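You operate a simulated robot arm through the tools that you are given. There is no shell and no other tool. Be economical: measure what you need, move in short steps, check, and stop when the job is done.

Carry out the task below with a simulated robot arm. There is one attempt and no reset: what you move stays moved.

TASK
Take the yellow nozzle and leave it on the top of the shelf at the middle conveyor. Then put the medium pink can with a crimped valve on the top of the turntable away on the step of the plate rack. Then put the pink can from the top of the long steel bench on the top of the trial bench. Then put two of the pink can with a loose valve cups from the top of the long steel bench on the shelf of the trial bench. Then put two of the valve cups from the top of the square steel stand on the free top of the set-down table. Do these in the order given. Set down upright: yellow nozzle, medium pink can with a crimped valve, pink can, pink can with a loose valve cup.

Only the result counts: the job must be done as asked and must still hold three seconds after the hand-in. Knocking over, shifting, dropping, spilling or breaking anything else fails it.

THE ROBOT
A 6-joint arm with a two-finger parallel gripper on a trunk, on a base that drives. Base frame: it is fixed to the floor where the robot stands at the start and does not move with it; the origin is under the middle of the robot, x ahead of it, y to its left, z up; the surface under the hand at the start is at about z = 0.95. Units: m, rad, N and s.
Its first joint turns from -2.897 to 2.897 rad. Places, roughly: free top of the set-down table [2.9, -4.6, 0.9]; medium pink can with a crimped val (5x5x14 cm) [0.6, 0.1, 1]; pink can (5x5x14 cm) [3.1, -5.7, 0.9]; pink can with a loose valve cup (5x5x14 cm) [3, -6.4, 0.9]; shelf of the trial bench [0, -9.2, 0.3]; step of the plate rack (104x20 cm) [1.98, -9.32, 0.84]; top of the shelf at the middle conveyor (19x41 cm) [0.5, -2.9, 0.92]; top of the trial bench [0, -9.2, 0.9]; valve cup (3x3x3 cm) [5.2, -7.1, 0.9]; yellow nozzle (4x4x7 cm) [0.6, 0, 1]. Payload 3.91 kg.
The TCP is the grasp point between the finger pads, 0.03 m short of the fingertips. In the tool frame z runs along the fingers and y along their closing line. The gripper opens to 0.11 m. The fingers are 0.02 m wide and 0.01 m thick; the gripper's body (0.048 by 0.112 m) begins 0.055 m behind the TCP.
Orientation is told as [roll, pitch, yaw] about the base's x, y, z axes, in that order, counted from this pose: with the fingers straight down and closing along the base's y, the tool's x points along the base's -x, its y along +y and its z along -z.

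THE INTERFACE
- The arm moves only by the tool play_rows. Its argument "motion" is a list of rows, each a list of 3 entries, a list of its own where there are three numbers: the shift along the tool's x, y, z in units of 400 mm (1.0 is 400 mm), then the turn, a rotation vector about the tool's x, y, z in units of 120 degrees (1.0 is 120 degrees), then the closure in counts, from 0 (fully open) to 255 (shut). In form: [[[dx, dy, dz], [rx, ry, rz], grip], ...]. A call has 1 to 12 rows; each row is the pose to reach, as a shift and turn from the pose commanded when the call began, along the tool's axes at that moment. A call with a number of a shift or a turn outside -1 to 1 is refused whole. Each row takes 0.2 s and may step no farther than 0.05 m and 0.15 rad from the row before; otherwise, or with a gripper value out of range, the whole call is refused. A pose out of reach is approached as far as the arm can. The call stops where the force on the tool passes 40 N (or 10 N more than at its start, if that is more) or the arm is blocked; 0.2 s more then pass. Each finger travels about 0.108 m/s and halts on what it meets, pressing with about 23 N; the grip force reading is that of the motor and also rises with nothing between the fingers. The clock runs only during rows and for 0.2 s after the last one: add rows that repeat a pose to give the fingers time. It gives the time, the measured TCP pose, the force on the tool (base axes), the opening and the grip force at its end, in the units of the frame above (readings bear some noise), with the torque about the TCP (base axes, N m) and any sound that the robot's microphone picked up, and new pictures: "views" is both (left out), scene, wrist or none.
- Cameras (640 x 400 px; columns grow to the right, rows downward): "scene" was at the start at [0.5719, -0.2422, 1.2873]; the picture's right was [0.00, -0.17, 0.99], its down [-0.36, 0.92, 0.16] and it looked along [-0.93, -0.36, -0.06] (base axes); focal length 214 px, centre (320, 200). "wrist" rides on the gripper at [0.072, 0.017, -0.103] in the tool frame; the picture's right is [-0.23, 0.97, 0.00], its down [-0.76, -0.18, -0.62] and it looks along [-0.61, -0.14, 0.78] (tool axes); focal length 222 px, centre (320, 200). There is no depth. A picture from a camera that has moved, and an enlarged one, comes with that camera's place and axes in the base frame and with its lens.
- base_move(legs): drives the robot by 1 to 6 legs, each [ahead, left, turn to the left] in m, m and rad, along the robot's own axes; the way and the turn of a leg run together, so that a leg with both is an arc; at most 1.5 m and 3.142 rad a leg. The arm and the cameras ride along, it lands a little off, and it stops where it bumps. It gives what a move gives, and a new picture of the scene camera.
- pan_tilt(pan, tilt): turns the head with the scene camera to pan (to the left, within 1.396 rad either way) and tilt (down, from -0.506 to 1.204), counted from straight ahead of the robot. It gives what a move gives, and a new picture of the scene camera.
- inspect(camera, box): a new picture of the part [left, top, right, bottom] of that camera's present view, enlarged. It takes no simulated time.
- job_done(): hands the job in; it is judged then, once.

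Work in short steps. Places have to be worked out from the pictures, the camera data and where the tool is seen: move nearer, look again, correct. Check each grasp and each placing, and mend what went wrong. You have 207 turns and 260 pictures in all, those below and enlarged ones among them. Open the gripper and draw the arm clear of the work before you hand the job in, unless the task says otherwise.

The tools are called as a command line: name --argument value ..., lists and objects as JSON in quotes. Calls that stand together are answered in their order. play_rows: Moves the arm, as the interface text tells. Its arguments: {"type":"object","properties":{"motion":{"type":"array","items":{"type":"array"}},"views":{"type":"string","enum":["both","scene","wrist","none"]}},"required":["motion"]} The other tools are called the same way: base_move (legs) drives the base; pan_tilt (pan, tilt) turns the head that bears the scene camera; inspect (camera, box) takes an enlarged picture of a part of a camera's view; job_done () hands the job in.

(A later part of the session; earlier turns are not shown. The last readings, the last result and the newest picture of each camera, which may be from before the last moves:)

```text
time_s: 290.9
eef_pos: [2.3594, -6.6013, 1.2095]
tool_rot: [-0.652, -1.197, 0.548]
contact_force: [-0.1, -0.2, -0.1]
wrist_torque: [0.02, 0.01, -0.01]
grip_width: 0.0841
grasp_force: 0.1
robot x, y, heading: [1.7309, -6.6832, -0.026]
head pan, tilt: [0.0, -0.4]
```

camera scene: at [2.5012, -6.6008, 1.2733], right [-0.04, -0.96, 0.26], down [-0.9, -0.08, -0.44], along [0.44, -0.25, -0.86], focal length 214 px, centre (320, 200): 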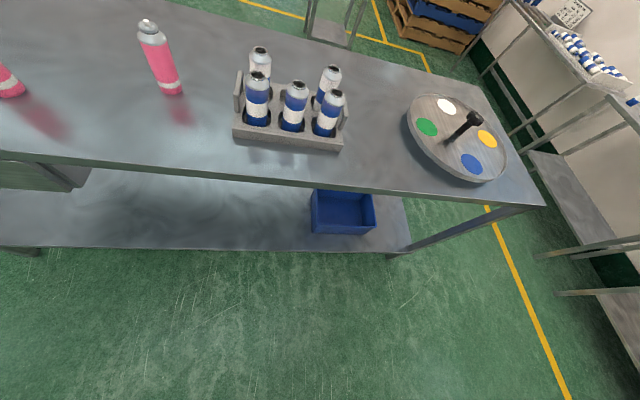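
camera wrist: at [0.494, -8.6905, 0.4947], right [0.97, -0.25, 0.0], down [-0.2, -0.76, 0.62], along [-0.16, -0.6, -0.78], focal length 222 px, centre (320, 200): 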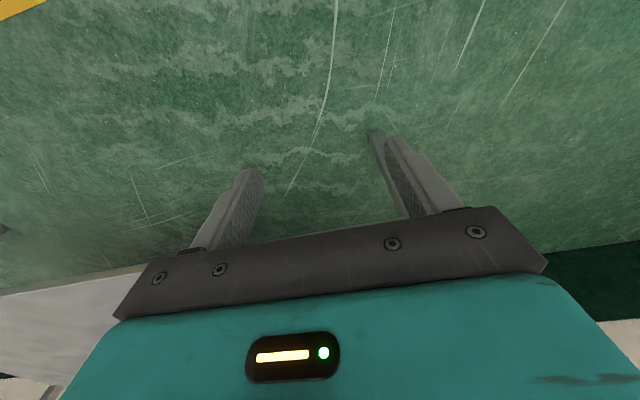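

The tool now points nearly forward, bent ~0.29 rad down. I swing it via the right side to above the forearm line.

play_rows --motion '[[[0, 0, 0], [0.045, -0.017, 0], 60], [[0, 0, 0], [0.0907, -0.0334, 0], 60], [[0, 0, 0], [0.128, -0.068, 0], 60], [[0, 0, 0], [0.1375, -0.108, 0], 60], [[0, 0, 0], [0.14, -0.1585, 0], 60], [[0, 0, 0], [0.131, -0.202, 0], 60], [[0, 0, 0], [0.106, -0.239, 0], 60], [[0, 0, 0], [0.074, -0.269, 0], 60], [[0, 0, 0], [0.04, -0.289, 0], 60], [[0, 0, 0], [0.0086, -0.3, 0], 60], [[0, 0, 0], [0.0086, -0.3, 0], 60]]' --views "scene"

```text
time_s: 293.3
eef_pos: [2.3583, -6.6022, 1.2114]
tool_rot: [-2.532, -1.176, 2.485]
contact_force: [-0.2, 0.0, 0.4]
wrist_torque: [-0.02, 0.04, -0.02]
grip_width: 0.0843
grasp_force: 0.1
robot x, y, heading: [1.7319, -6.6867, -0.027]
head pan, tilt: [0.0, -0.4]
camera scene: at [2.2612, -6.5656, 1.3241], right [-0.09, -0.97, 0.22], down [0.65, -0.22, -0.73], along [0.76, 0.08, 0.65], focal length 214 px, centre (320, 200)
```

scene: 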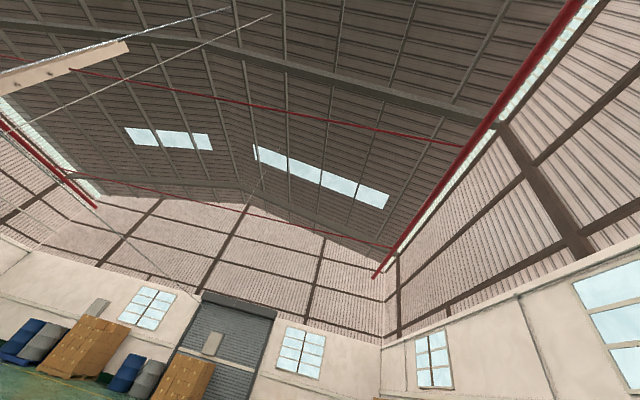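

The tool now points forward and up. I align it with the arm's azimuth and level its roll, then pitch straight down through the forearm line.

play_rows --motion '[[[0, 0, 0], [-0.021, -0.004, 0.035], 60], [[0, 0, 0], [-0.042, -0.008, 0.07], 60], [[0, 0, 0], [-0.063, -0.012, 0.105], 60], [[0, 0, 0], [-0.063, -0.012, 0.105], 60]]' --views "none"

play_rows --motion '[[[0, 0, 0], [0, 0.07, 0], 60], [[0, 0, 0], [0, 0.14, 0], 60], [[0, 0, 0], [0, 0.21, 0], 60], [[0, 0, 0], [0, 0.28, 0], 60], [[0, 0, 0], [0, 0.35, 0], 60], [[0, 0, 0], [0, 0.42, 0], 60]]' --views "none"

```text
time_s: 294.3
eef_pos: [2.3588, -6.602, 1.2118]
tool_rot: [-2.973, -1.238, 3.089]
contact_force: [0.2, -0.3, -0.5]
wrist_torque: [0.01, 0.01, 0.01]
grip_width: 0.0843
grasp_force: 0.0
robot x, y, heading: [1.7316, -6.6841, -0.016]
head pan, tilt: [0.0, -0.4]
```

```text
time_s: 295.9
eef_pos: [2.3639, -6.6105, 1.2205]
tool_rot: [-0.659, -1.023, 0.634]
contact_force: [1.2, 0.4, -1.1]
wrist_torque: [0.01, 0.0, 0.02]
grip_width: 0.0841
grasp_force: 0.1
out of reach, approached as far as the arm can: row 3, 4, 5, 6
robot x, y, heading: [1.7338, -6.6813, -0.022]
head pan, tilt: [0.0, -0.4]
stopped in row 6: the arm was blocked; the commanded pose is now the measured one
```

Passing the forearm line slightly off-axis made the wrist go round again. I swing back up via the right side, then will align precisely before crossing with one straddling step.

play_rows --motion '[[[0, 0, 0], [0.0453, -0.0127, 0], 60], [[0, 0, 0], [0.0891, -0.0351, 0], 60], [[0, 0, 0], [0.1179, -0.0715, 0], 60], [[0, 0, 0], [0.1346, -0.1163, 0], 60], [[0, 0, 0], [0.1422, -0.1641, 0], 60], [[0, 0, 0], [0.1348, -0.2122, 0], 60], [[0, 0, 0], [0.1153, -0.2552, 0], 60], [[0, 0, 0], [0.0837, -0.2928, 0], 60], [[0, 0, 0], [0.0536, -0.3209, 0], 60], [[0, 0, 0], [0.025, -0.3393, 0], 60], [[0, 0, 0], [0.025, -0.3393, 0], 60]]' --views "none"

```text
time_s: 298.3
eef_pos: [2.3627, -6.611, 1.2211]
tool_rot: [-2.251, -1.144, 2.292]
contact_force: [-0.2, -0.6, 0.5]
wrist_torque: [-0.01, 0.0, 0.0]
grip_width: 0.0842
grasp_force: 0.1
robot x, y, heading: [1.7319, -6.6822, -0.02]
head pan, tilt: [0.0, -0.4]
```

play_rows --motion '[[[0, 0, 0], [-0.0039, -0.0007, 0.055], 60], [[0, 0, 0], [-0.0078, -0.0014, 0.11], 60], [[0, 0, 0], [-0.0117, -0.0021, 0.1652], 60], [[0, 0, 0], [-0.0117, -0.0021, 0.1652], 60], [[0, 0, 0], [-0.0117, -0.0021, 0.1652], 60]]' --views "none"

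```text
time_s: 299.5
eef_pos: [2.362, -6.6111, 1.2196]
tool_rot: [-3.142, -1.306, -3.031]
contact_force: [0.1, -0.4, -0.1]
wrist_torque: [0.02, 0.04, -0.01]
grip_width: 0.0842
grasp_force: 0.0
robot x, y, heading: [1.735, -6.681, -0.026]
head pan, tilt: [0.0, -0.4]
```

Perfectly aligned now (azimuth 0.11, elevation 0.265). I pitch straight down with maximal steps to jump across the singular direction.

play_rows --motion '[[[0, 0, 0], [0, 0.071, 0], 60], [[0, 0, 0], [0, 0.142, 0], 60], [[0, 0, 0], [0, 0.213, 0], 60], [[0, 0, 0], [0, 0.284, 0], 60]]' --views "none"

```text
time_s: 300.5
eef_pos: [2.3616, -6.6106, 1.2214]
tool_rot: [-0.003, -1.238, 0.112]
contact_force: [1.0, -0.1, -0.2]
wrist_torque: [-0.01, -0.01, 0.02]
grip_width: 0.0844
grasp_force: 0.1
robot x, y, heading: [1.7317, -6.6873, -0.027]
head pan, tilt: [0.0, -0.4]
```

Crossed with no drift. I continue pitching down to tool-down.

play_rows --motion '[[[0, 0, 0], [0, 0.071, 0], 60], [[0, 0, 0], [0, 0.142, 0], 60], [[0, 0, 0], [0, 0.213, 0], 60], [[0, 0, 0], [0, 0.284, 0], 60], [[0, 0, 0], [0, 0.355, 0], 60], [[0, 0, 0], [0, 0.426, 0], 60], [[0, 0, 0], [0, 0.497, 0], 60], [[0, 0, 0], [0, 0.59, 0], 60]]' --views "none"

```text
refused: row 8 steps farther than a row can; nothing moved
```

play_rows --motion '[[[0, 0, 0], [0, 0.07, 0], 60], [[0, 0, 0], [0, 0.14, 0], 60], [[0, 0, 0], [0, 0.21, 0], 60], [[0, 0, 0], [0, 0.28, 0], 60], [[0, 0, 0], [0, 0.35, 0], 60], [[0, 0, 0], [0, 0.42, 0], 60], [[0, 0, 0], [0, 0.49, 0], 60], [[0, 0, 0], [0, 0.55, 0], 60], [[0, 0, 0], [0, 0.591, 0], 60]]' --views "none"

```text
time_s: 302.5
eef_pos: [2.3624, -6.6103, 1.2207]
tool_rot: [-0.001, 0.0, 0.112]
contact_force: [-0.8, -0.2, 0.0]
wrist_torque: [0.01, -0.06, -0.03]
grip_width: 0.0843
grasp_force: 0.0
robot x, y, heading: [1.7341, -6.6849, -0.022]
head pan, tilt: [0.0, -0.4]
```

The wrist is restored. I drive to can D and look.

base_move --legs '[[0.42, 0.25, 0.022]]'

pan_tilt --pan 0 --tilt -0.1

```text
time_s: 305.4
eef_pos: [2.7813, -6.3607, 1.2205]
tool_rot: [0.001, -0.002, 0.13]
contact_force: [0.1, -0.8, -0.1]
wrist_torque: [0.02, -0.01, -0.01]
grip_width: 0.084
grasp_force: 0.1
robot x, y, heading: [2.1521, -6.4411, -0.007]
head pan, tilt: [0.0, -0.4]
camera scene: at [2.9229, -6.3388, 1.2776], right [0.13, -0.99, 0.0], down [-0.91, -0.12, -0.39], along [0.39, 0.05, -0.92], focal length 214 px, centre (320, 200)
```

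scene: 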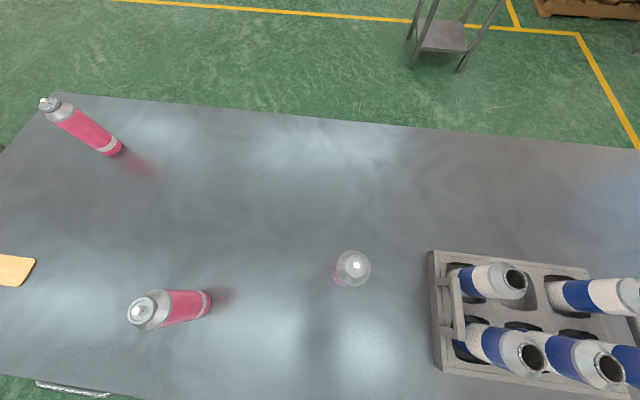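

```text
time_s: 306.2
eef_pos: [2.7811, -6.3599, 1.2215]
tool_rot: [-0.002, -0.002, 0.129]
contact_force: [0.8, -0.5, -0.2]
wrist_torque: [0.01, -0.03, 0.0]
grip_width: 0.0843
grasp_force: 0.2
robot x, y, heading: [2.1504, -6.4419, -0.009]
head pan, tilt: [0.0, -0.099]
camera scene: at [2.899, -6.3419, 1.2637], right [0.13, -0.99, 0.0], down [-0.99, -0.13, -0.1], along [0.1, 0.01, -0.99], focal length 214 px, centre (320, 200)
```

scene: 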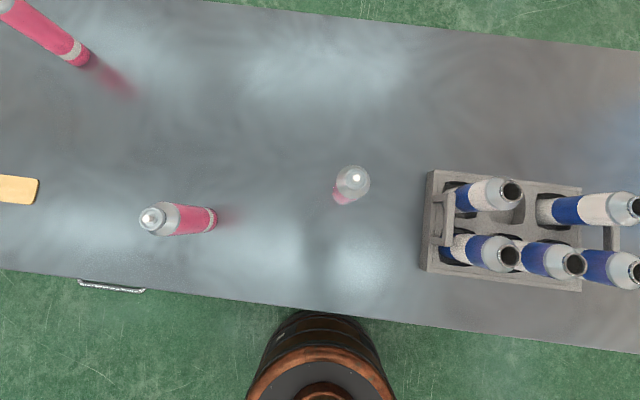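

D at about (2.952,-6.379). I move above it.

play_rows --motion '[[[-0.1, -0.025, 0], [0, 0, 0.03], 50], [[-0.2, -0.05, 0], [0, 0, 0.06], 50], [[-0.3, -0.075, 0], [0, 0, 0.062], 50], [[-0.418, -0.102, 0], [0, 0, 0.062], 50], [[-0.418, -0.102, 0.1], [0, 0, 0.062], 50], [[-0.418, -0.102, 0.2], [0, 0, 0.062], 50], [[-0.418, -0.102, 0.25], [0, 0, 0.062], 50], [[-0.418, -0.102, 0.25], [0, 0, 0.062], 50]]' --views "wrist"

pan_tilt --pan 0 --tilt 0.5

```text
time_s: 308.0
eef_pos: [2.9511, -6.3763, 1.1221]
tool_rot: [-0.001, -0.002, -0.002]
contact_force: [0.3, -0.1, 0.6]
wrist_torque: [0.07, 0.01, -0.01]
grip_width: 0.0887
grasp_force: 0.1
robot x, y, heading: [2.1503, -6.4412, -0.009]
head pan, tilt: [0.0, -0.099]
camera wrist: at [2.8804, -6.3616, 1.2235], right [0.23, 0.97, 0.0], down [0.76, -0.18, 0.63], along [0.61, -0.14, -0.78], focal length 222 px, centre (320, 200)
```

wrist: 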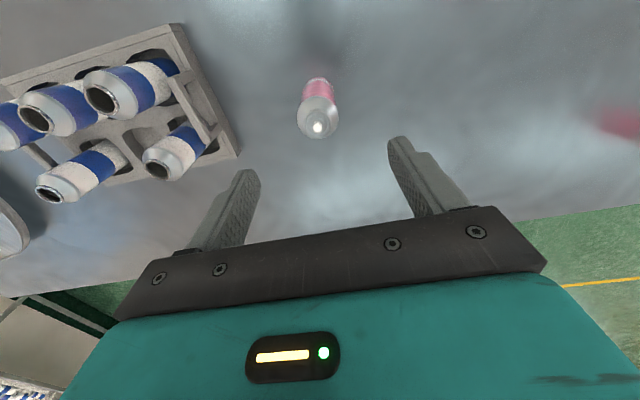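

```text
time_s: 309.0
eef_pos: [2.9517, -6.3774, 1.1223]
tool_rot: [0.001, -0.002, -0.002]
contact_force: [0.6, 0.1, 0.0]
wrist_torque: [0.01, 0.01, -0.01]
grip_width: 0.0884
grasp_force: 0.1
robot x, y, heading: [2.1568, -6.4458, -0.007]
head pan, tilt: [0.0, 0.499]
camera scene: at [3.0155, -6.3752, 1.1601], right [0.0, -1.0, 0.0], down [-0.88, 0.0, 0.48], along [-0.48, 0.0, -0.88], focal length 214 px, centre (320, 200)
```

scene: 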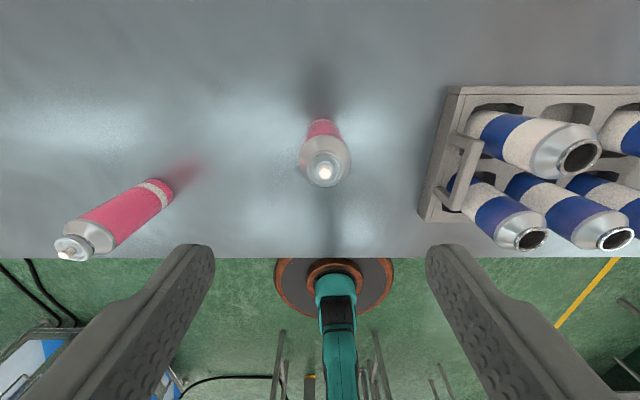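

Fine adjustment: can D at (2.958,-6.380). I lower to z≈0.984 and grip.

play_rows --motion '[[[-0.015, -0.007, 0.08], [0, 0, 0], 50], [[-0.015, -0.007, 0.17], [0, 0, 0], 50], [[-0.015, -0.007, 0.26], [0, 0, 0], 50], [[-0.015, -0.007, 0.345], [0, 0, 0], 50], [[-0.015, -0.007, 0.345], [0, 0, 0], 255], [[-0.015, -0.007, 0.345], [0, 0, 0], 255], [[-0.015, -0.007, 0.345], [0, 0, 0], 255], [[-0.015, -0.007, 0.31], [0, 0, 0], 255], [[-0.015, -0.007, 0.24], [0, 0, 0], 255], [[-0.015, -0.007, 0.16], [0, 0, 0], 255], [[-0.015, -0.007, 0.08], [0, 0, 0], 255], [[-0.015, -0.007, 0], [0, 0, 0], 255]]' --views "both"

```text
time_s: 311.6
eef_pos: [2.9602, -6.3819, 1.121]
tool_rot: [0.0, -0.003, -0.001]
contact_force: [-0.5, 0.2, -0.9]
wrist_torque: [0.02, 0.04, 0.01]
grip_width: 0.0435
grasp_force: 22.8
robot x, y, heading: [2.152, -6.4451, -0.006]
head pan, tilt: [0.0, 0.499]
camera scene: at [3.0231, -6.379, 1.159], right [0.0, -1.0, 0.0], down [-0.88, 0.0, 0.48], along [-0.48, 0.0, -0.88], focal length 214 px, centre (320, 200)
camera wrist: at [2.8881, -6.3653, 1.2227], right [0.23, 0.97, 0.0], down [0.76, -0.18, 0.62], along [0.61, -0.14, -0.78], focal length 222 px, centre (320, 200)
```

scene: 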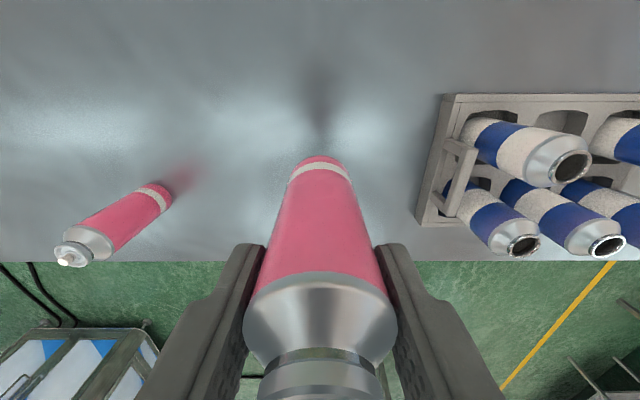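
wrist: 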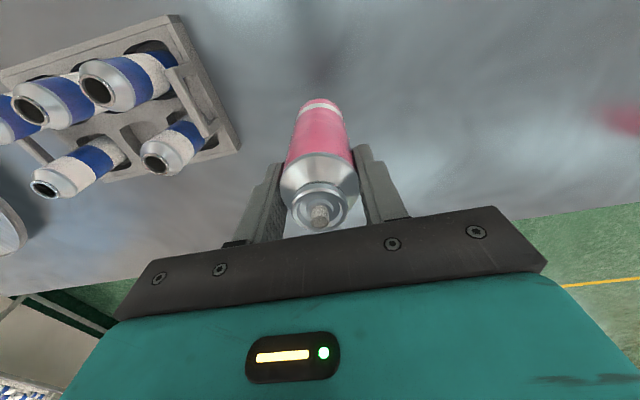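

Gripped and lifted cleanly. I retract and drive to the trial bench, toward x≈-0.3.

play_rows --motion '[[[0, 0, -0.1], [0, 0, 0], 255], [[0, 0, -0.2], [0, 0, 0], 255], [[0.1, 0, -0.2], [0, 0, 0], 255], [[0.2, 0, -0.2], [0, 0, 0], 255], [[0.3, 0, -0.2], [0, 0, 0], 255], [[0.4, 0, -0.2], [0, 0, 0], 255], [[0.5, 0, -0.2], [0, 0, 0], 255], [[0.6, 0, -0.2], [0, 0, 0], 255]]' --views "none"

base_move --legs '[[-0.2, 0, 0], [0, 0, -1.565], [1.0, 0, 0], [0.75, 0, 0]]'

base_move --legs '[[0, -1.2, 0], [0, -1.1, 0]]'

```text
time_s: 313.4
eef_pos: [2.7193, -6.3827, 1.2005]
tool_rot: [-0.001, 0.0, -0.002]
contact_force: [1.3, -0.6, -1.2]
wrist_torque: [-0.03, 0.03, 0.0]
grip_width: 0.0434
grasp_force: 23.2
robot x, y, heading: [2.1533, -6.4437, -0.008]
head pan, tilt: [0.0, 0.499]
```

```text
time_s: 327.2
eef_pos: [1.979, -8.7458, 1.1997]
tool_rot: [0.0, -0.002, -1.584]
contact_force: [-0.8, 1.1, -0.7]
wrist_torque: [-0.05, 0.01, -0.02]
grip_width: 0.0436
grasp_force: 23.4
robot x, y, heading: [1.9247, -8.1804, -1.586]
head pan, tilt: [0.0, 0.499]
camera scene: at [1.9776, -8.8082, 1.2392], right [-1.0, 0.01, 0.0], down [0.01, 0.88, 0.48], along [0.01, 0.48, -0.88], focal length 214 px, centre (320, 200)
```

scene: 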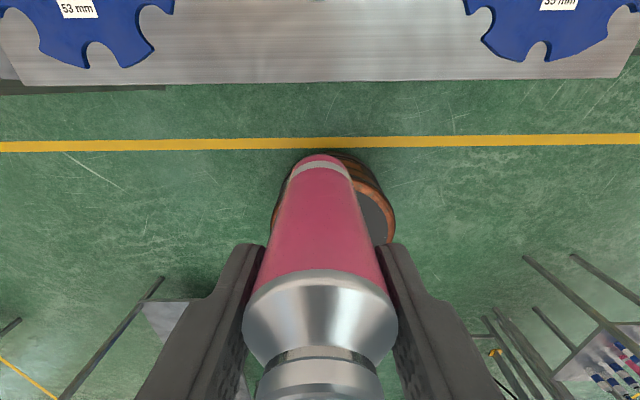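

```text
time_s: 338.5
eef_pos: [-0.3106, -8.7134, 1.2016]
tool_rot: [0.0, -0.002, -1.591]
contact_force: [-0.5, -0.2, 0.0]
wrist_torque: [0.0, -0.01, -0.01]
grip_width: 0.0434
grasp_force: 23.3
robot x, y, heading: [-0.3614, -8.1447, -1.597]
head pan, tilt: [0.0, 0.499]
camera scene: at [-0.3113, -8.7746, 1.2392], right [-1.0, 0.02, 0.0], down [0.02, 0.88, 0.48], along [0.01, 0.48, -0.88], focal length 214 px, centre (320, 200)
```

scene: 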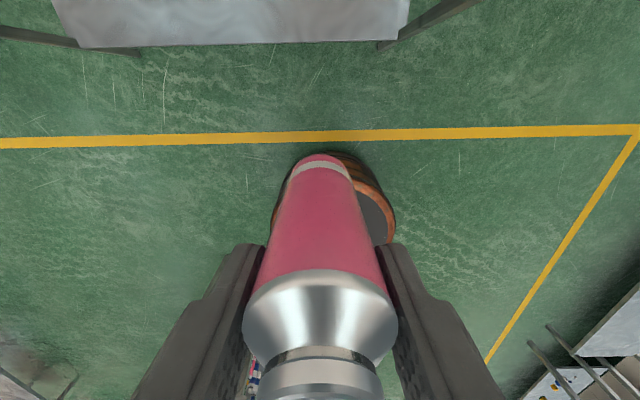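

I step back and right a bit for room, then extend the arm to r≈0.85.

base_move --legs '[[0, -0.1, 0.027], [-0.28, 0, 0]]'

play_rows --motion '[[[-0.1, 0.03, 0], [0, 0, 0], 255], [[-0.2, 0.06, 0], [0, 0, 0], 255], [[-0.3, 0.09, 0.02], [0, 0, 0], 255], [[-0.4, 0.11, 0.06], [0, 0, 0], 255], [[-0.5, 0.11, 0.1], [0, 0, 0], 255], [[-0.6, 0.11, 0.14], [0, 0, 0], 255], [[-0.65, 0.11, 0.2], [0, 0, 0], 255]]' --views "none"

```text
time_s: 341.2
eef_pos: [-0.393, -8.4333, 1.2011]
tool_rot: [0.0, -0.002, -1.557]
contact_force: [0.3, -0.5, -0.7]
wrist_torque: [0.0, 0.04, 0.01]
grip_width: 0.0435
grasp_force: 22.7
robot x, y, heading: [-0.4612, -7.8691, -1.561]
head pan, tilt: [0.0, 0.499]
camera scene: at [-0.3918, -8.4955, 1.2392], right [-1.0, -0.01, 0.0], down [-0.01, 0.88, 0.48], along [-0.01, 0.48, -0.88], focal length 214 px, centre (320, 200)
```

scene: 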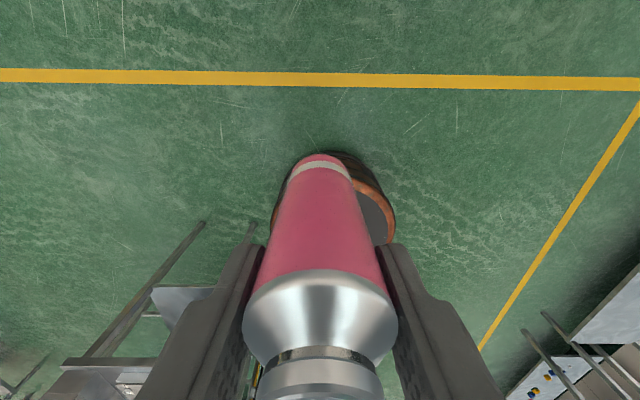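

```text
time_s: 342.8
eef_pos: [-0.3453, -8.6951, 1.1222]
tool_rot: [0.0, -0.004, -1.556]
contact_force: [0.1, 0.7, 0.1]
wrist_torque: [-0.07, -0.02, -0.01]
grip_width: 0.0435
grasp_force: 23.0
robot x, y, heading: [-0.4614, -7.8687, -1.562]
head pan, tilt: [0.0, 0.499]
```

I lower straight down in front of the bench (0.2 m clear of its edge), watching the tool's orientation.

play_rows --motion '[[[0, 0, 0.1], [0, 0, 0], 255], [[0, 0, 0.2], [0, 0, 0], 255], [[0, 0, 0.3], [0, 0, 0], 255], [[0, 0, 0.4], [0, 0, 0], 255], [[0, 0, 0.5], [0, 0, 0], 255], [[0, 0, 0.6], [0, 0, 0], 255], [[0, 0, 0.7], [0, 0, 0], 255], [[0, 0, 0.8], [0, 0, 0], 255]]' --views "none"

play_rows --motion '[[[0, 0, 0.1], [0, 0, 0], 255], [[0, 0, 0.2], [0, 0, 0], 255], [[0, 0, 0.3], [0, 0, 0], 255], [[0, 0, 0.4], [0, 0, 0], 255], [[0, 0, 0.5], [0, 0, 0], 255], [[0, 0, 0.6], [0, 0, 0], 255], [[0, 0, 0.7], [0, 0, 0], 255], [[0, 0, 0.8], [0, 0, 0], 255]]' --views "none"

pan_tilt --pan 0 --tilt -0.5

```text
time_s: 344.6
eef_pos: [-0.3463, -8.6918, 0.803]
tool_rot: [0.001, -0.003, -1.557]
contact_force: [0.3, 0.3, -0.6]
wrist_torque: [0.0, 0.02, 0.01]
grip_width: 0.0434
grasp_force: 22.9
robot x, y, heading: [-0.4613, -7.8688, -1.562]
head pan, tilt: [0.0, 0.499]
```

```text
time_s: 346.4
eef_pos: [-0.3472, -8.6949, 0.4808]
tool_rot: [-0.001, -0.003, -1.556]
contact_force: [-0.6, 0.8, -0.4]
wrist_torque: [-0.01, 0.0, 0.01]
grip_width: 0.0434
grasp_force: 22.8
robot x, y, heading: [-0.4592, -7.8687, -1.564]
head pan, tilt: [0.0, 0.499]
```

```text
time_s: 347.6
eef_pos: [-0.3468, -8.6959, 0.4813]
tool_rot: [-0.001, -0.003, -1.557]
contact_force: [0.1, 0.0, -0.4]
wrist_torque: [0.0, 0.0, -0.03]
grip_width: 0.0437
grasp_force: 23.6
robot x, y, heading: [-0.4627, -7.8747, -1.566]
head pan, tilt: [0.0, -0.499]
camera scene: at [-0.3447, -8.8427, 0.5431], right [-1.0, -0.01, 0.0], down [-0.01, 0.88, -0.48], along [0.01, -0.48, -0.88], focal length 214 px, centre (320, 200)
```

scene: 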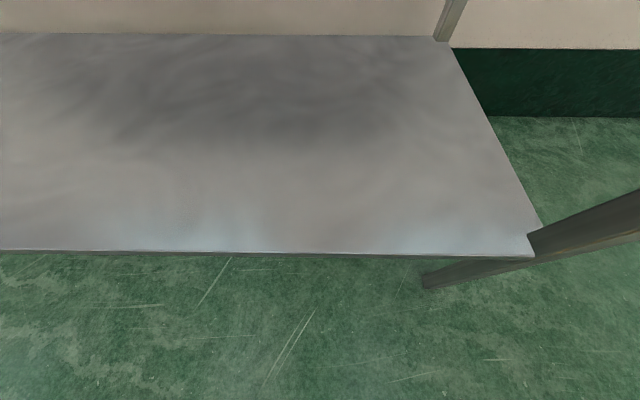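

Before going under I need the shelf's true height. I raise 0.25 m and look again with the same camera tilt for parallax.

play_rows --motion '[[[0, 0, -0.12], [0, 0, 0], 255], [[0, 0, -0.24], [0, 0, 0], 255], [[0, 0, -0.36], [0, 0, 0], 255], [[0, 0, -0.48], [0, 0, 0], 255], [[0, 0, -0.6], [0, 0, 0], 255], [[0, 0, -0.6], [0, 0, 0], 255]]' --views "scene"

```text
time_s: 349.0
eef_pos: [-0.3437, -8.6947, 0.7218]
tool_rot: [0.0, -0.003, -1.556]
contact_force: [0.6, -0.5, -0.4]
wrist_torque: [0.0, -0.03, -0.03]
grip_width: 0.0437
grasp_force: 23.2
robot x, y, heading: [-0.463, -7.8724, -1.562]
head pan, tilt: [0.0, -0.499]
camera scene: at [-0.3421, -8.8425, 0.7837], right [-1.0, -0.01, 0.0], down [-0.01, 0.88, -0.48], along [0.01, -0.48, -0.88], focal length 214 px, centre (320, 200)
```

scene: 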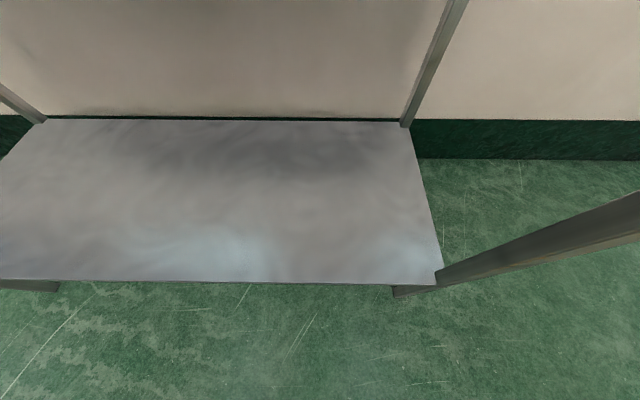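

Parallax gives shelf z≈0.28–0.30, front edge y≈-8.915. I lower to TCP z≈0.43 (can bottom ≈0.335) and drive forward 0.2 m.

play_rows --motion '[[[0, 0, 0.12], [0, 0, 0], 255], [[0, 0, 0.24], [0, 0, 0], 255], [[0, 0, 0.36], [0, 0, 0], 255], [[0, 0, 0.48], [0, 0, 0], 255], [[0, 0, 0.6], [0, 0, 0], 255], [[0, 0, 0.7], [0, 0, 0], 255], [[0, 0, 0.735], [0, 0, 0], 255]]' --views "none"

base_move --legs '[[0.18, 0, 0]]'

```text
time_s: 350.6
eef_pos: [-0.3445, -8.6948, 0.4276]
tool_rot: [-0.002, -0.003, -1.556]
contact_force: [-0.8, 0.2, -0.7]
wrist_torque: [0.01, 0.01, 0.02]
grip_width: 0.0434
grasp_force: 23.3
robot x, y, heading: [-0.4617, -7.8669, -1.561]
head pan, tilt: [0.0, -0.499]
```

```text
time_s: 352.2
eef_pos: [-0.3431, -8.8783, 0.4286]
tool_rot: [0.001, 0.0, -1.558]
contact_force: [0.7, 0.2, -1.3]
wrist_torque: [-0.02, 0.0, 0.02]
grip_width: 0.0432
grasp_force: 22.8
robot x, y, heading: [-0.4554, -8.0534, -1.567]
head pan, tilt: [0.0, -0.499]
camera scene: at [-0.3412, -9.0266, 0.4902], right [-1.0, -0.01, 0.0], down [-0.01, 0.88, -0.48], along [0.01, -0.48, -0.88], focal length 214 px, centre (320, 200)
```

scene: 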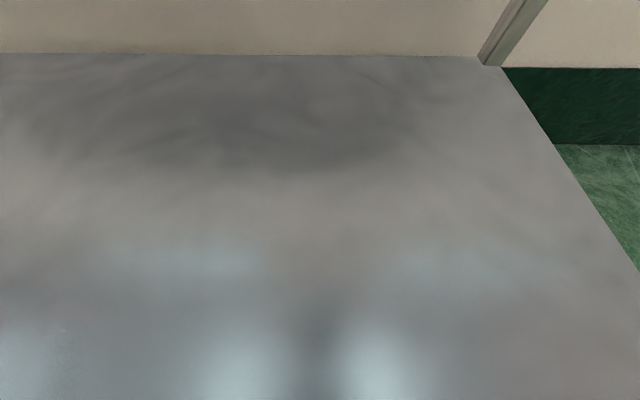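

Now I extend the arm 9 cm further over the shelf, slowly.

play_rows --motion '[[[-0.05, 0, 0.01], [0, 0, 0], 255], [[-0.1, 0, 0.02], [0, 0, 0], 255], [[-0.15, 0, 0.02], [0, 0, 0], 255], [[-0.2, 0, 0.02], [0, 0, 0], 255], [[-0.225, 0, 0.02], [0, 0, 0], 255], [[-0.225, 0, 0.02], [0, 0, 0], 255]]' --views "wrist"

```text
time_s: 353.6
eef_pos: [-0.3422, -8.9699, 0.4193]
tool_rot: [0.002, -0.002, -1.557]
contact_force: [-1.8, 0.1, -0.8]
wrist_torque: [-0.01, 0.01, 0.01]
grip_width: 0.0436
grasp_force: 23.3
robot x, y, heading: [-0.4609, -8.0532, -1.562]
head pan, tilt: [0.0, -0.499]
camera wrist: at [-0.325, -8.8981, 0.522], right [0.98, -0.21, 0.0], down [-0.17, -0.76, 0.62], along [-0.13, -0.61, -0.78], focal length 222 px, centre (320, 200)
```

wrist: 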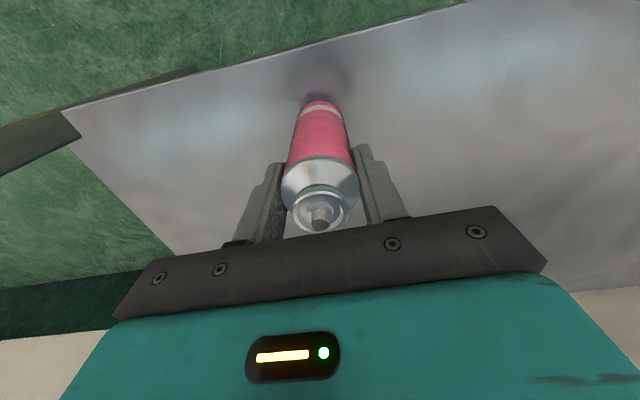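

Above the shelf, no contact. I lower in small increments until touch.

play_rows --motion '[[[0, 0, 0.02], [0, 0, 0], 255], [[0, 0, 0.04], [0, 0, 0], 255]]' --views "none"

play_rows --motion '[[[0, 0, 0.01], [0, 0, 0], 255], [[0, 0, 0.02], [0, 0, 0], 255]]' --views "none"

play_rows --motion '[[[0, 0, 0.006], [0, 0, 0], 255], [[0, 0, 0.012], [0, 0, 0], 255]]' --views "wrist"

```text
time_s: 354.2
eef_pos: [-0.3415, -8.9686, 0.4041]
tool_rot: [-0.001, -0.002, -1.556]
contact_force: [0.5, 1.1, -0.7]
wrist_torque: [-0.02, -0.01, 0.0]
grip_width: 0.0436
grasp_force: 22.6
robot x, y, heading: [-0.4562, -8.0531, -1.565]
head pan, tilt: [0.0, -0.499]
```

```text
time_s: 354.8
eef_pos: [-0.3411, -8.9705, 0.398]
tool_rot: [0.001, -0.005, -1.556]
contact_force: [-1.4, -2.6, 18.3]
wrist_torque: [-0.2, 0.01, -0.01]
grip_width: 0.0432
grasp_force: 22.7
robot x, y, heading: [-0.4585, -8.0529, -1.557]
head pan, tilt: [0.0, -0.499]
```

```text
time_s: 355.4
eef_pos: [-0.3425, -8.9697, 0.3921]
tool_rot: [0.0, -0.004, -1.556]
contact_force: [0.6, 0.3, 18.9]
wrist_torque: [-0.02, -0.11, 0.01]
grip_width: 0.0437
grasp_force: 22.4
robot x, y, heading: [-0.4583, -8.051, -1.562]
head pan, tilt: [0.0, -0.499]
camera wrist: at [-0.3244, -8.898, 0.4939], right [0.98, -0.21, 0.0], down [-0.17, -0.76, 0.63], along [-0.13, -0.61, -0.78], focal length 222 px, centre (320, 200)
```

wrist: 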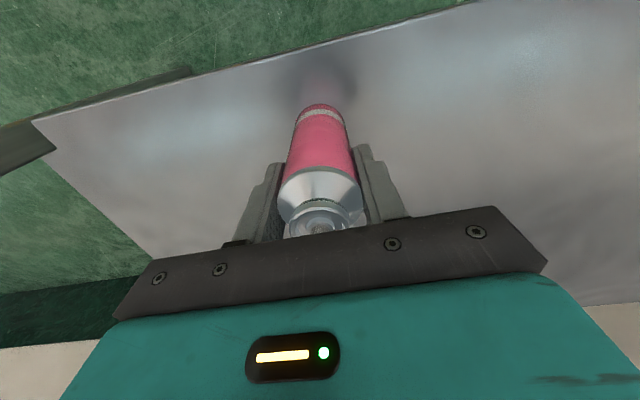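

Seated on the shelf. I open the fingers, rise 1 cm and withdraw horizontally (fingers straddle the can sideways), avoiding the bench top above.

play_rows --motion '[[[0, 0, -0.005], [0, 0, 0], 230], [[0, 0, -0.01], [0, 0, 0], 150], [[0, 0, -0.015], [0, 0, 0], 60], [[0, 0, -0.025], [0, 0, 0], 40], [[0, 0, -0.025], [0, 0, 0], 40], [[0.05, 0, -0.03], [0, 0, 0], 40], [[0.12, 0, -0.03], [0, 0, 0], 40], [[0.2, 0, -0.03], [0, 0, 0], 40], [[0.3, 0, -0.03], [0, 0, 0], 40], [[0.4, 0, -0.03], [0, 0, 0], 40]]' --views "scene"

```text
time_s: 357.6
eef_pos: [-0.3413, -8.8086, 0.4018]
tool_rot: [0.0, -0.002, -1.558]
contact_force: [-1.4, -0.1, -0.1]
wrist_torque: [0.03, 0.02, -0.02]
grip_width: 0.0928
grasp_force: 0.0
robot x, y, heading: [-0.4615, -8.0456, -1.558]
head pan, tilt: [0.0, -0.499]
camera scene: at [-0.3405, -8.9569, 0.4645], right [-1.0, -0.01, 0.0], down [-0.01, 0.88, -0.48], along [0.01, -0.48, -0.88], focal length 214 px, centre (320, 200)
```

scene: 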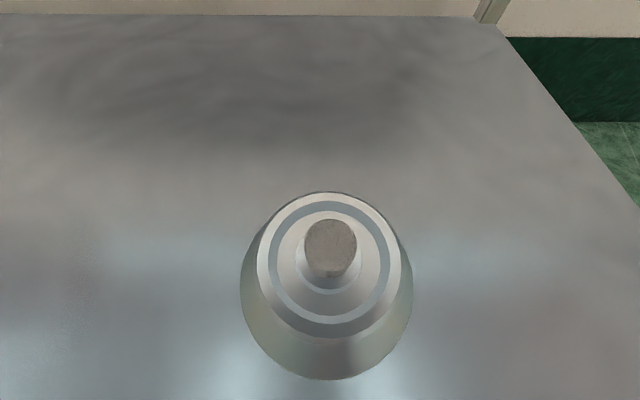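

The can stands on the shelf. I back off and raise the arm tool-down.

base_move --legs '[[-0.18, 0, 0]]'

play_rows --motion '[[[0, 0, -0.11], [0, 0, 0], 40], [[0, 0, -0.22], [0, 0, 0], 40], [[0, 0, -0.33], [0, 0, 0], 40], [[0, 0, -0.44], [0, 0, 0], 40], [[0, 0, -0.55], [0, 0, 0], 40], [[0, 0, -0.66], [0, 0, 0], 40], [[0, 0, -0.77], [0, 0, 0], 40], [[0, 0, -0.88], [0, 0, 0], 40], [[0, 0, -0.98], [0, 0, 0], 40]]' --views "none"

play_rows --motion '[[[0, 0, -0.11], [0, 0, 0], 40], [[0, 0, -0.22], [0, 0, 0], 40], [[0, 0, -0.33], [0, 0, 0], 40], [[0, 0, -0.44], [0, 0, 0], 40], [[0, 0, -0.55], [0, 0, 0], 40], [[0, 0, -0.66], [0, 0, 0], 40], [[0, 0, -0.77], [0, 0, 0], 40], [[0, 0, -0.88], [0, 0, 0], 40], [[0, 0, -0.98], [0, 0, 0], 40]]' --views "none"

```text
time_s: 359.1
eef_pos: [-0.3452, -8.6305, 0.4024]
tool_rot: [0.0, -0.002, -1.559]
contact_force: [-0.7, 0.5, -0.5]
wrist_torque: [-0.02, 0.02, 0.01]
grip_width: 0.0927
grasp_force: 0.1
robot x, y, heading: [-0.4585, -7.8735, -1.561]
head pan, tilt: [0.0, -0.499]
camera scene: at [-0.3429, -8.7794, 0.4646], right [-1.0, -0.01, 0.0], down [-0.01, 0.88, -0.48], along [0.01, -0.48, -0.88], focal length 214 px, centre (320, 200)
```

scene: 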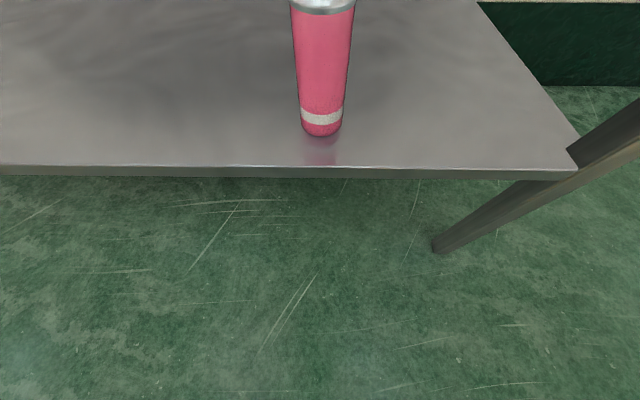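

```text
time_s: 361.1
eef_pos: [-0.3463, -8.6293, 0.7928]
tool_rot: [-0.003, -0.001, -1.559]
contact_force: [0.3, -0.9, -1.1]
wrist_torque: [0.04, 0.01, -0.02]
grip_width: 0.0929
grasp_force: 0.0
robot x, y, heading: [-0.46, -7.8751, -1.562]
head pan, tilt: [0.0, -0.499]
```

```text
time_s: 363.1
eef_pos: [-0.3436, -8.6294, 1.1871]
tool_rot: [-0.002, 0.0, -1.559]
contact_force: [-0.6, -0.4, 0.4]
wrist_torque: [0.04, 0.01, 0.01]
grip_width: 0.0928
grasp_force: 0.1
robot x, y, heading: [-0.4625, -7.8736, -1.563]
head pan, tilt: [0.0, -0.499]
```

I retract the arm and return to the long bench for can C.

play_rows --motion '[[[0.1, 0, 0], [0, 0, 0], 40], [[0.2, 0, 0], [0, 0, 0], 40], [[0.3, 0, 0], [0, 0, 0], 40], [[0.4, 0, 0], [0, 0, 0], 40], [[0.48, 0, 0], [0, 0, 0], 40]]' --views "none"

base_move --legs '[[0.28, 0, -0.008], [0, 1.2, 0], [0, 1.15, 0]]'

```text
time_s: 364.3
eef_pos: [-0.3473, -8.4401, 1.1855]
tool_rot: [-0.003, 0.001, -1.559]
contact_force: [0.5, -0.9, -0.9]
wrist_torque: [0.06, -0.01, -0.01]
grip_width: 0.0929
grasp_force: 0.1
robot x, y, heading: [-0.4614, -7.8772, -1.562]
head pan, tilt: [0.0, -0.499]
```

```text
time_s: 377.3
eef_pos: [1.9959, -8.7239, 1.1856]
tool_rot: [0.0, -0.003, -1.562]
contact_force: [-0.6, 0.3, -0.3]
wrist_torque: [0.0, -0.03, -0.01]
grip_width: 0.0928
grasp_force: 0.1
robot x, y, heading: [1.8837, -8.1571, -1.56]
head pan, tilt: [0.0, -0.499]
camera scene: at [1.9965, -8.8715, 1.2487], right [-1.0, -0.01, 0.0], down [-0.01, 0.88, -0.48], along [0.0, -0.48, -0.88], focal length 214 px, centre (320, 200)
```

scene: 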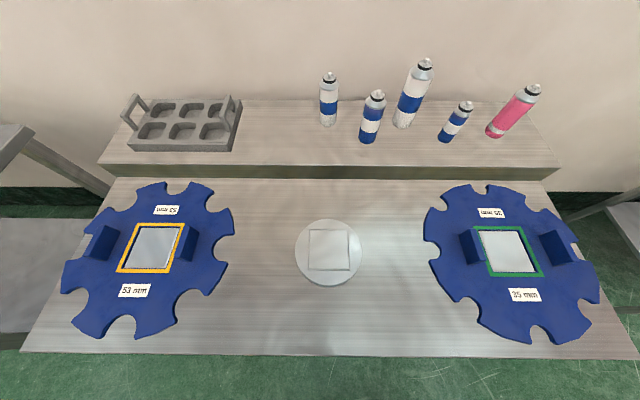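

base_move --legs '[[-1.1, 0, 0], [-0.85, 0, 0], [0, 0, 1.56]]'

pan_tilt --pan 0 --tilt -0.3

```text
time_s: 390.9
eef_pos: [2.4091, -6.0721, 1.1864]
tool_rot: [-0.001, -0.002, 0.053]
contact_force: [-0.9, -0.1, -0.8]
wrist_torque: [0.0, 0.01, 0.02]
grip_width: 0.0926
grasp_force: 0.0
robot x, y, heading: [1.8528, -6.2138, 0.057]
head pan, tilt: [0.0, -0.499]
camera scene: at [2.5593, -6.0619, 1.2487], right [0.05, -1.0, 0.0], down [-0.88, -0.05, -0.48], along [0.48, 0.03, -0.88], focal length 214 px, centre (320, 200)
```

scene: 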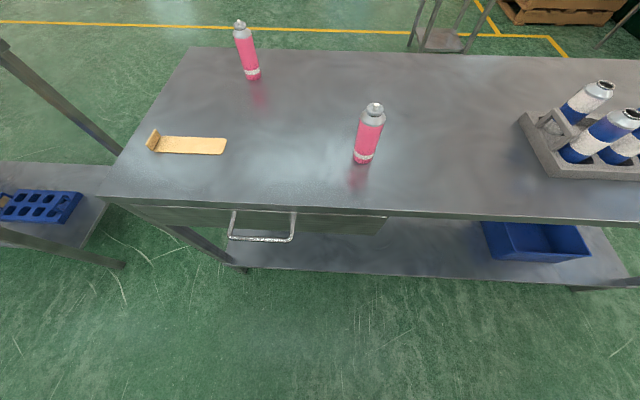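

```text
time_s: 391.6
eef_pos: [2.4097, -6.072, 1.1858]
tool_rot: [0.0, -0.001, 0.053]
contact_force: [0.1, -0.6, -0.5]
wrist_torque: [-0.01, -0.01, 0.0]
grip_width: 0.0926
grasp_force: 0.1
robot x, y, heading: [1.8549, -6.209, 0.052]
head pan, tilt: [0.0, -0.3]
camera scene: at [2.5449, -6.0627, 1.2371], right [0.05, -1.0, 0.0], down [-0.95, -0.05, -0.3], along [0.3, 0.02, -0.95], focal length 214 px, centre (320, 200)
```

scene: 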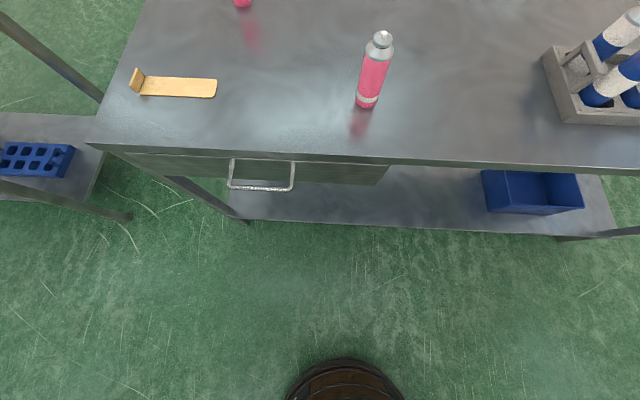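

C at about (2.88,-6.137). I drive forward and align the heading.

base_move --legs '[[0.26, 0, -0.053]]'

pan_tilt --pan 0 --tilt 0.0

```text
time_s: 393.5
eef_pos: [2.6778, -6.0989, 1.1866]
tool_rot: [0.001, -0.003, -0.003]
contact_force: [0.8, 0.0, 0.4]
wrist_torque: [0.05, 0.01, 0.01]
grip_width: 0.0926
grasp_force: 0.0
robot x, y, heading: [2.1101, -6.2021, -0.003]
head pan, tilt: [0.0, -0.3]
camera scene: at [2.8128, -6.0968, 1.2371], right [0.0, -1.0, 0.0], down [-0.95, 0.0, -0.3], along [0.3, 0.0, -0.95], focal length 214 px, centre (320, 200)
```

scene: 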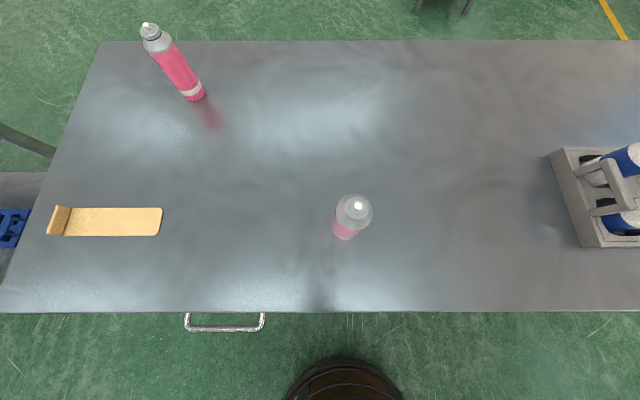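

```text
time_s: 394.3
eef_pos: [2.6782, -6.0982, 1.1863]
tool_rot: [-0.001, -0.002, -0.001]
contact_force: [-1.2, -0.9, 0.1]
wrist_torque: [-0.03, 0.0, 0.03]
grip_width: 0.0926
grasp_force: 0.1
robot x, y, heading: [2.1091, -6.2037, -0.009]
head pan, tilt: [0.0, 0.0]
camera scene: at [2.7874, -6.0967, 1.2256], right [0.0, -1.0, 0.0], down [-1.0, 0.0, 0.0], along [0.0, 0.0, -1.0], focal length 214 px, centre (320, 200)
```

scene: 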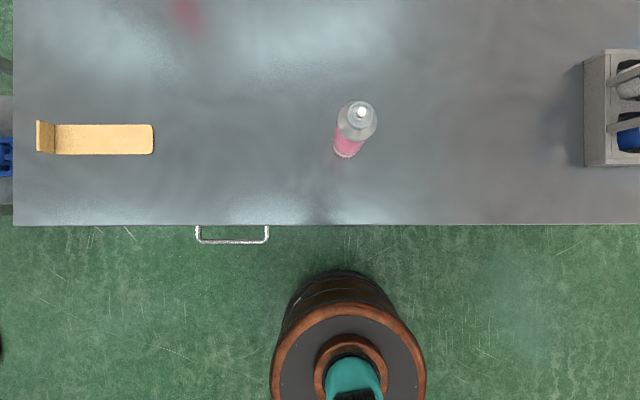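

Straight-down view gives C at (2.876,-6.138). I move over it and lower part-way.

play_rows --motion '[[[-0.1, -0.02, 0], [0, 0, 0], 50], [[-0.2, -0.04, 0], [0, 0, 0], 50], [[-0.3, -0.06, 0], [0, 0, 0], 50], [[-0.4, -0.08, 0], [0, 0, 0], 50], [[-0.495, -0.1, 0], [0, 0, 0], 50], [[-0.495, -0.1, 0.1], [0, 0, 0], 50], [[-0.495, -0.1, 0.17], [0, 0, 0], 50], [[-0.495, -0.1, 0.17], [0, 0, 0], 50]]' --views "wrist"

pan_tilt --pan 0 --tilt 0.5

```text
time_s: 396.1
eef_pos: [2.8754, -6.1397, 1.1188]
tool_rot: [-0.001, -0.002, -0.001]
contact_force: [-0.5, 0.3, -0.3]
wrist_torque: [0.02, -0.01, -0.02]
grip_width: 0.0882
grasp_force: 0.1
robot x, y, heading: [2.1103, -6.2048, -0.01]
head pan, tilt: [0.0, 0.0]
camera wrist: at [2.8043, -6.1235, 1.2208], right [0.23, 0.97, 0.0], down [0.76, -0.18, 0.63], along [0.61, -0.14, -0.78], focal length 222 px, centre (320, 200)
```

wrist: 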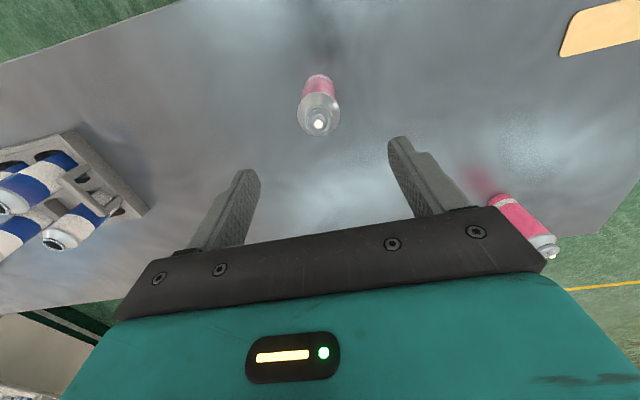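

```text
time_s: 397.0
eef_pos: [2.8753, -6.14, 1.1196]
tool_rot: [0.0, -0.002, -0.003]
contact_force: [-0.2, 0.1, -1.0]
wrist_torque: [0.02, 0.02, 0.01]
grip_width: 0.0885
grasp_force: 0.2
robot x, y, heading: [2.1109, -6.2032, -0.009]
head pan, tilt: [0.0, 0.499]
camera scene: at [2.9394, -6.1373, 1.1573], right [0.0, -1.0, 0.0], down [-0.88, 0.0, 0.48], along [-0.48, 0.0, -0.88], focal length 214 px, centre (320, 200)
```

scene: 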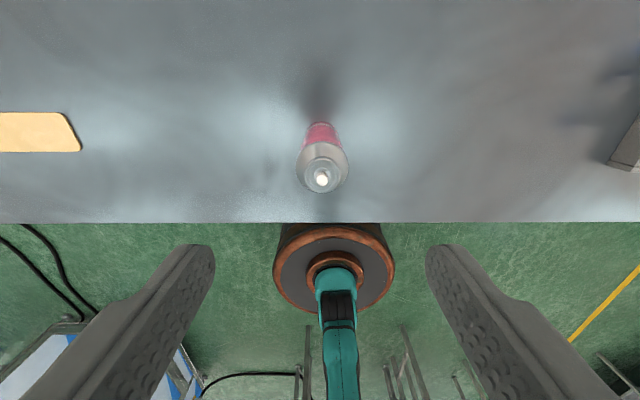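

Centred. I lower, grip and lift.

play_rows --motion '[[[-0.004, 0.003, 0.08], [0, 0, 0], 50], [[-0.004, 0.003, 0.17], [0, 0, 0], 50], [[-0.004, 0.003, 0.26], [0, 0, 0], 50], [[-0.004, 0.003, 0.338], [0, 0, 0], 50], [[-0.004, 0.003, 0.338], [0, 0, 0], 255], [[-0.004, 0.003, 0.338], [0, 0, 0], 255], [[-0.004, 0.003, 0.338], [0, 0, 0], 255], [[-0.004, 0.003, 0.3], [0, 0, 0], 255], [[-0.004, 0.003, 0.22], [0, 0, 0], 255], [[-0.004, 0.003, 0.13], [0, 0, 0], 255], [[-0.004, 0.003, 0.03], [0, 0, 0], 255], [[-0.004, 0.003, -0.07], [0, 0, 0], 255]]' --views "wrist"

```text
time_s: 399.6
eef_pos: [2.8789, -6.138, 1.1471]
tool_rot: [-0.002, -0.002, -0.003]
contact_force: [1.0, -0.5, -0.7]
wrist_torque: [-0.02, 0.02, 0.02]
grip_width: 0.0435
grasp_force: 23.0
robot x, y, heading: [2.1069, -6.1996, -0.004]
head pan, tilt: [0.0, 0.499]
camera wrist: at [2.8071, -6.1225, 1.2485], right [0.23, 0.97, 0.0], down [0.76, -0.18, 0.62], along [0.61, -0.14, -0.78], focal length 222 px, centre (320, 200)
```

wrist: 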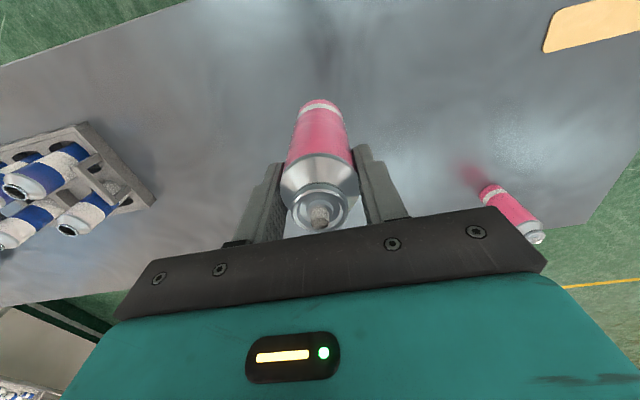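

I retract and drive back to the trial bench.

play_rows --motion '[[[0, 0, -0.1], [0, 0, 0], 255], [[0.1, 0, -0.13], [0, 0, 0], 255], [[0.2, 0, -0.13], [0, 0, 0], 255], [[0.3, 0, -0.13], [0, 0, 0], 255], [[0.4, 0, -0.13], [0, 0, 0], 255], [[0.5, 0, -0.13], [0, 0, 0], 255]]' --views "none"

base_move --legs '[[-0.2, 0, 0], [0, 0, -1.564], [1.0, 0, 0], [0.95, 0, 0]]'

base_move --legs '[[0, -1.2, 0], [0, -1.1, 0]]'

```text
time_s: 401.0
eef_pos: [2.6809, -6.1377, 1.1958]
tool_rot: [-0.003, 0.0, 0.0]
contact_force: [1.8, 1.3, -1.4]
wrist_torque: [-0.04, 0.06, 0.0]
grip_width: 0.0435
grasp_force: 22.6
robot x, y, heading: [2.1101, -6.2051, -0.009]
head pan, tilt: [0.0, 0.499]
```

```text
time_s: 415.8
eef_pos: [1.9545, -8.7127, 1.1976]
tool_rot: [-0.004, -0.002, -1.579]
contact_force: [-0.4, -0.5, -1.1]
wrist_torque: [-0.03, 0.02, 0.02]
grip_width: 0.0436
grasp_force: 22.7
robot x, y, heading: [1.8913, -8.1408, -1.583]
head pan, tilt: [0.0, 0.499]
camera scene: at [1.9544, -8.7734, 1.236], right [-1.0, 0.01, 0.0], down [0.01, 0.88, 0.48], along [0.0, 0.48, -0.88], focal length 214 px, centre (320, 200)
```

scene: 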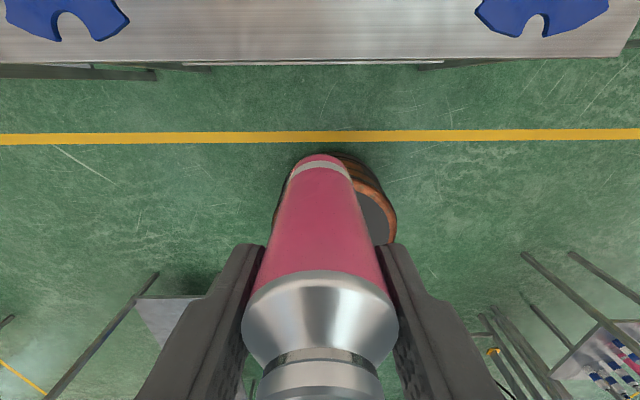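

```text
time_s: 427.2
eef_pos: [-0.3492, -8.7022, 1.1974]
tool_rot: [-0.002, -0.002, -1.554]
contact_force: [0.0, -0.3, 0.0]
wrist_torque: [-0.01, 0.0, -0.02]
grip_width: 0.0436
grasp_force: 23.0
robot x, y, heading: [-0.4256, -8.1372, -1.562]
head pan, tilt: [0.0, 0.499]
camera scene: at [-0.3485, -8.7649, 1.2359], right [-1.0, -0.02, 0.0], down [-0.01, 0.88, 0.48], along [-0.01, 0.48, -0.88], focal length 214 px, centre (320, 200)
```

scene: 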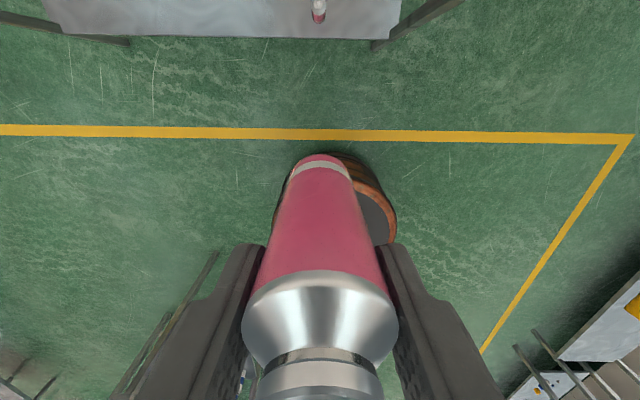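

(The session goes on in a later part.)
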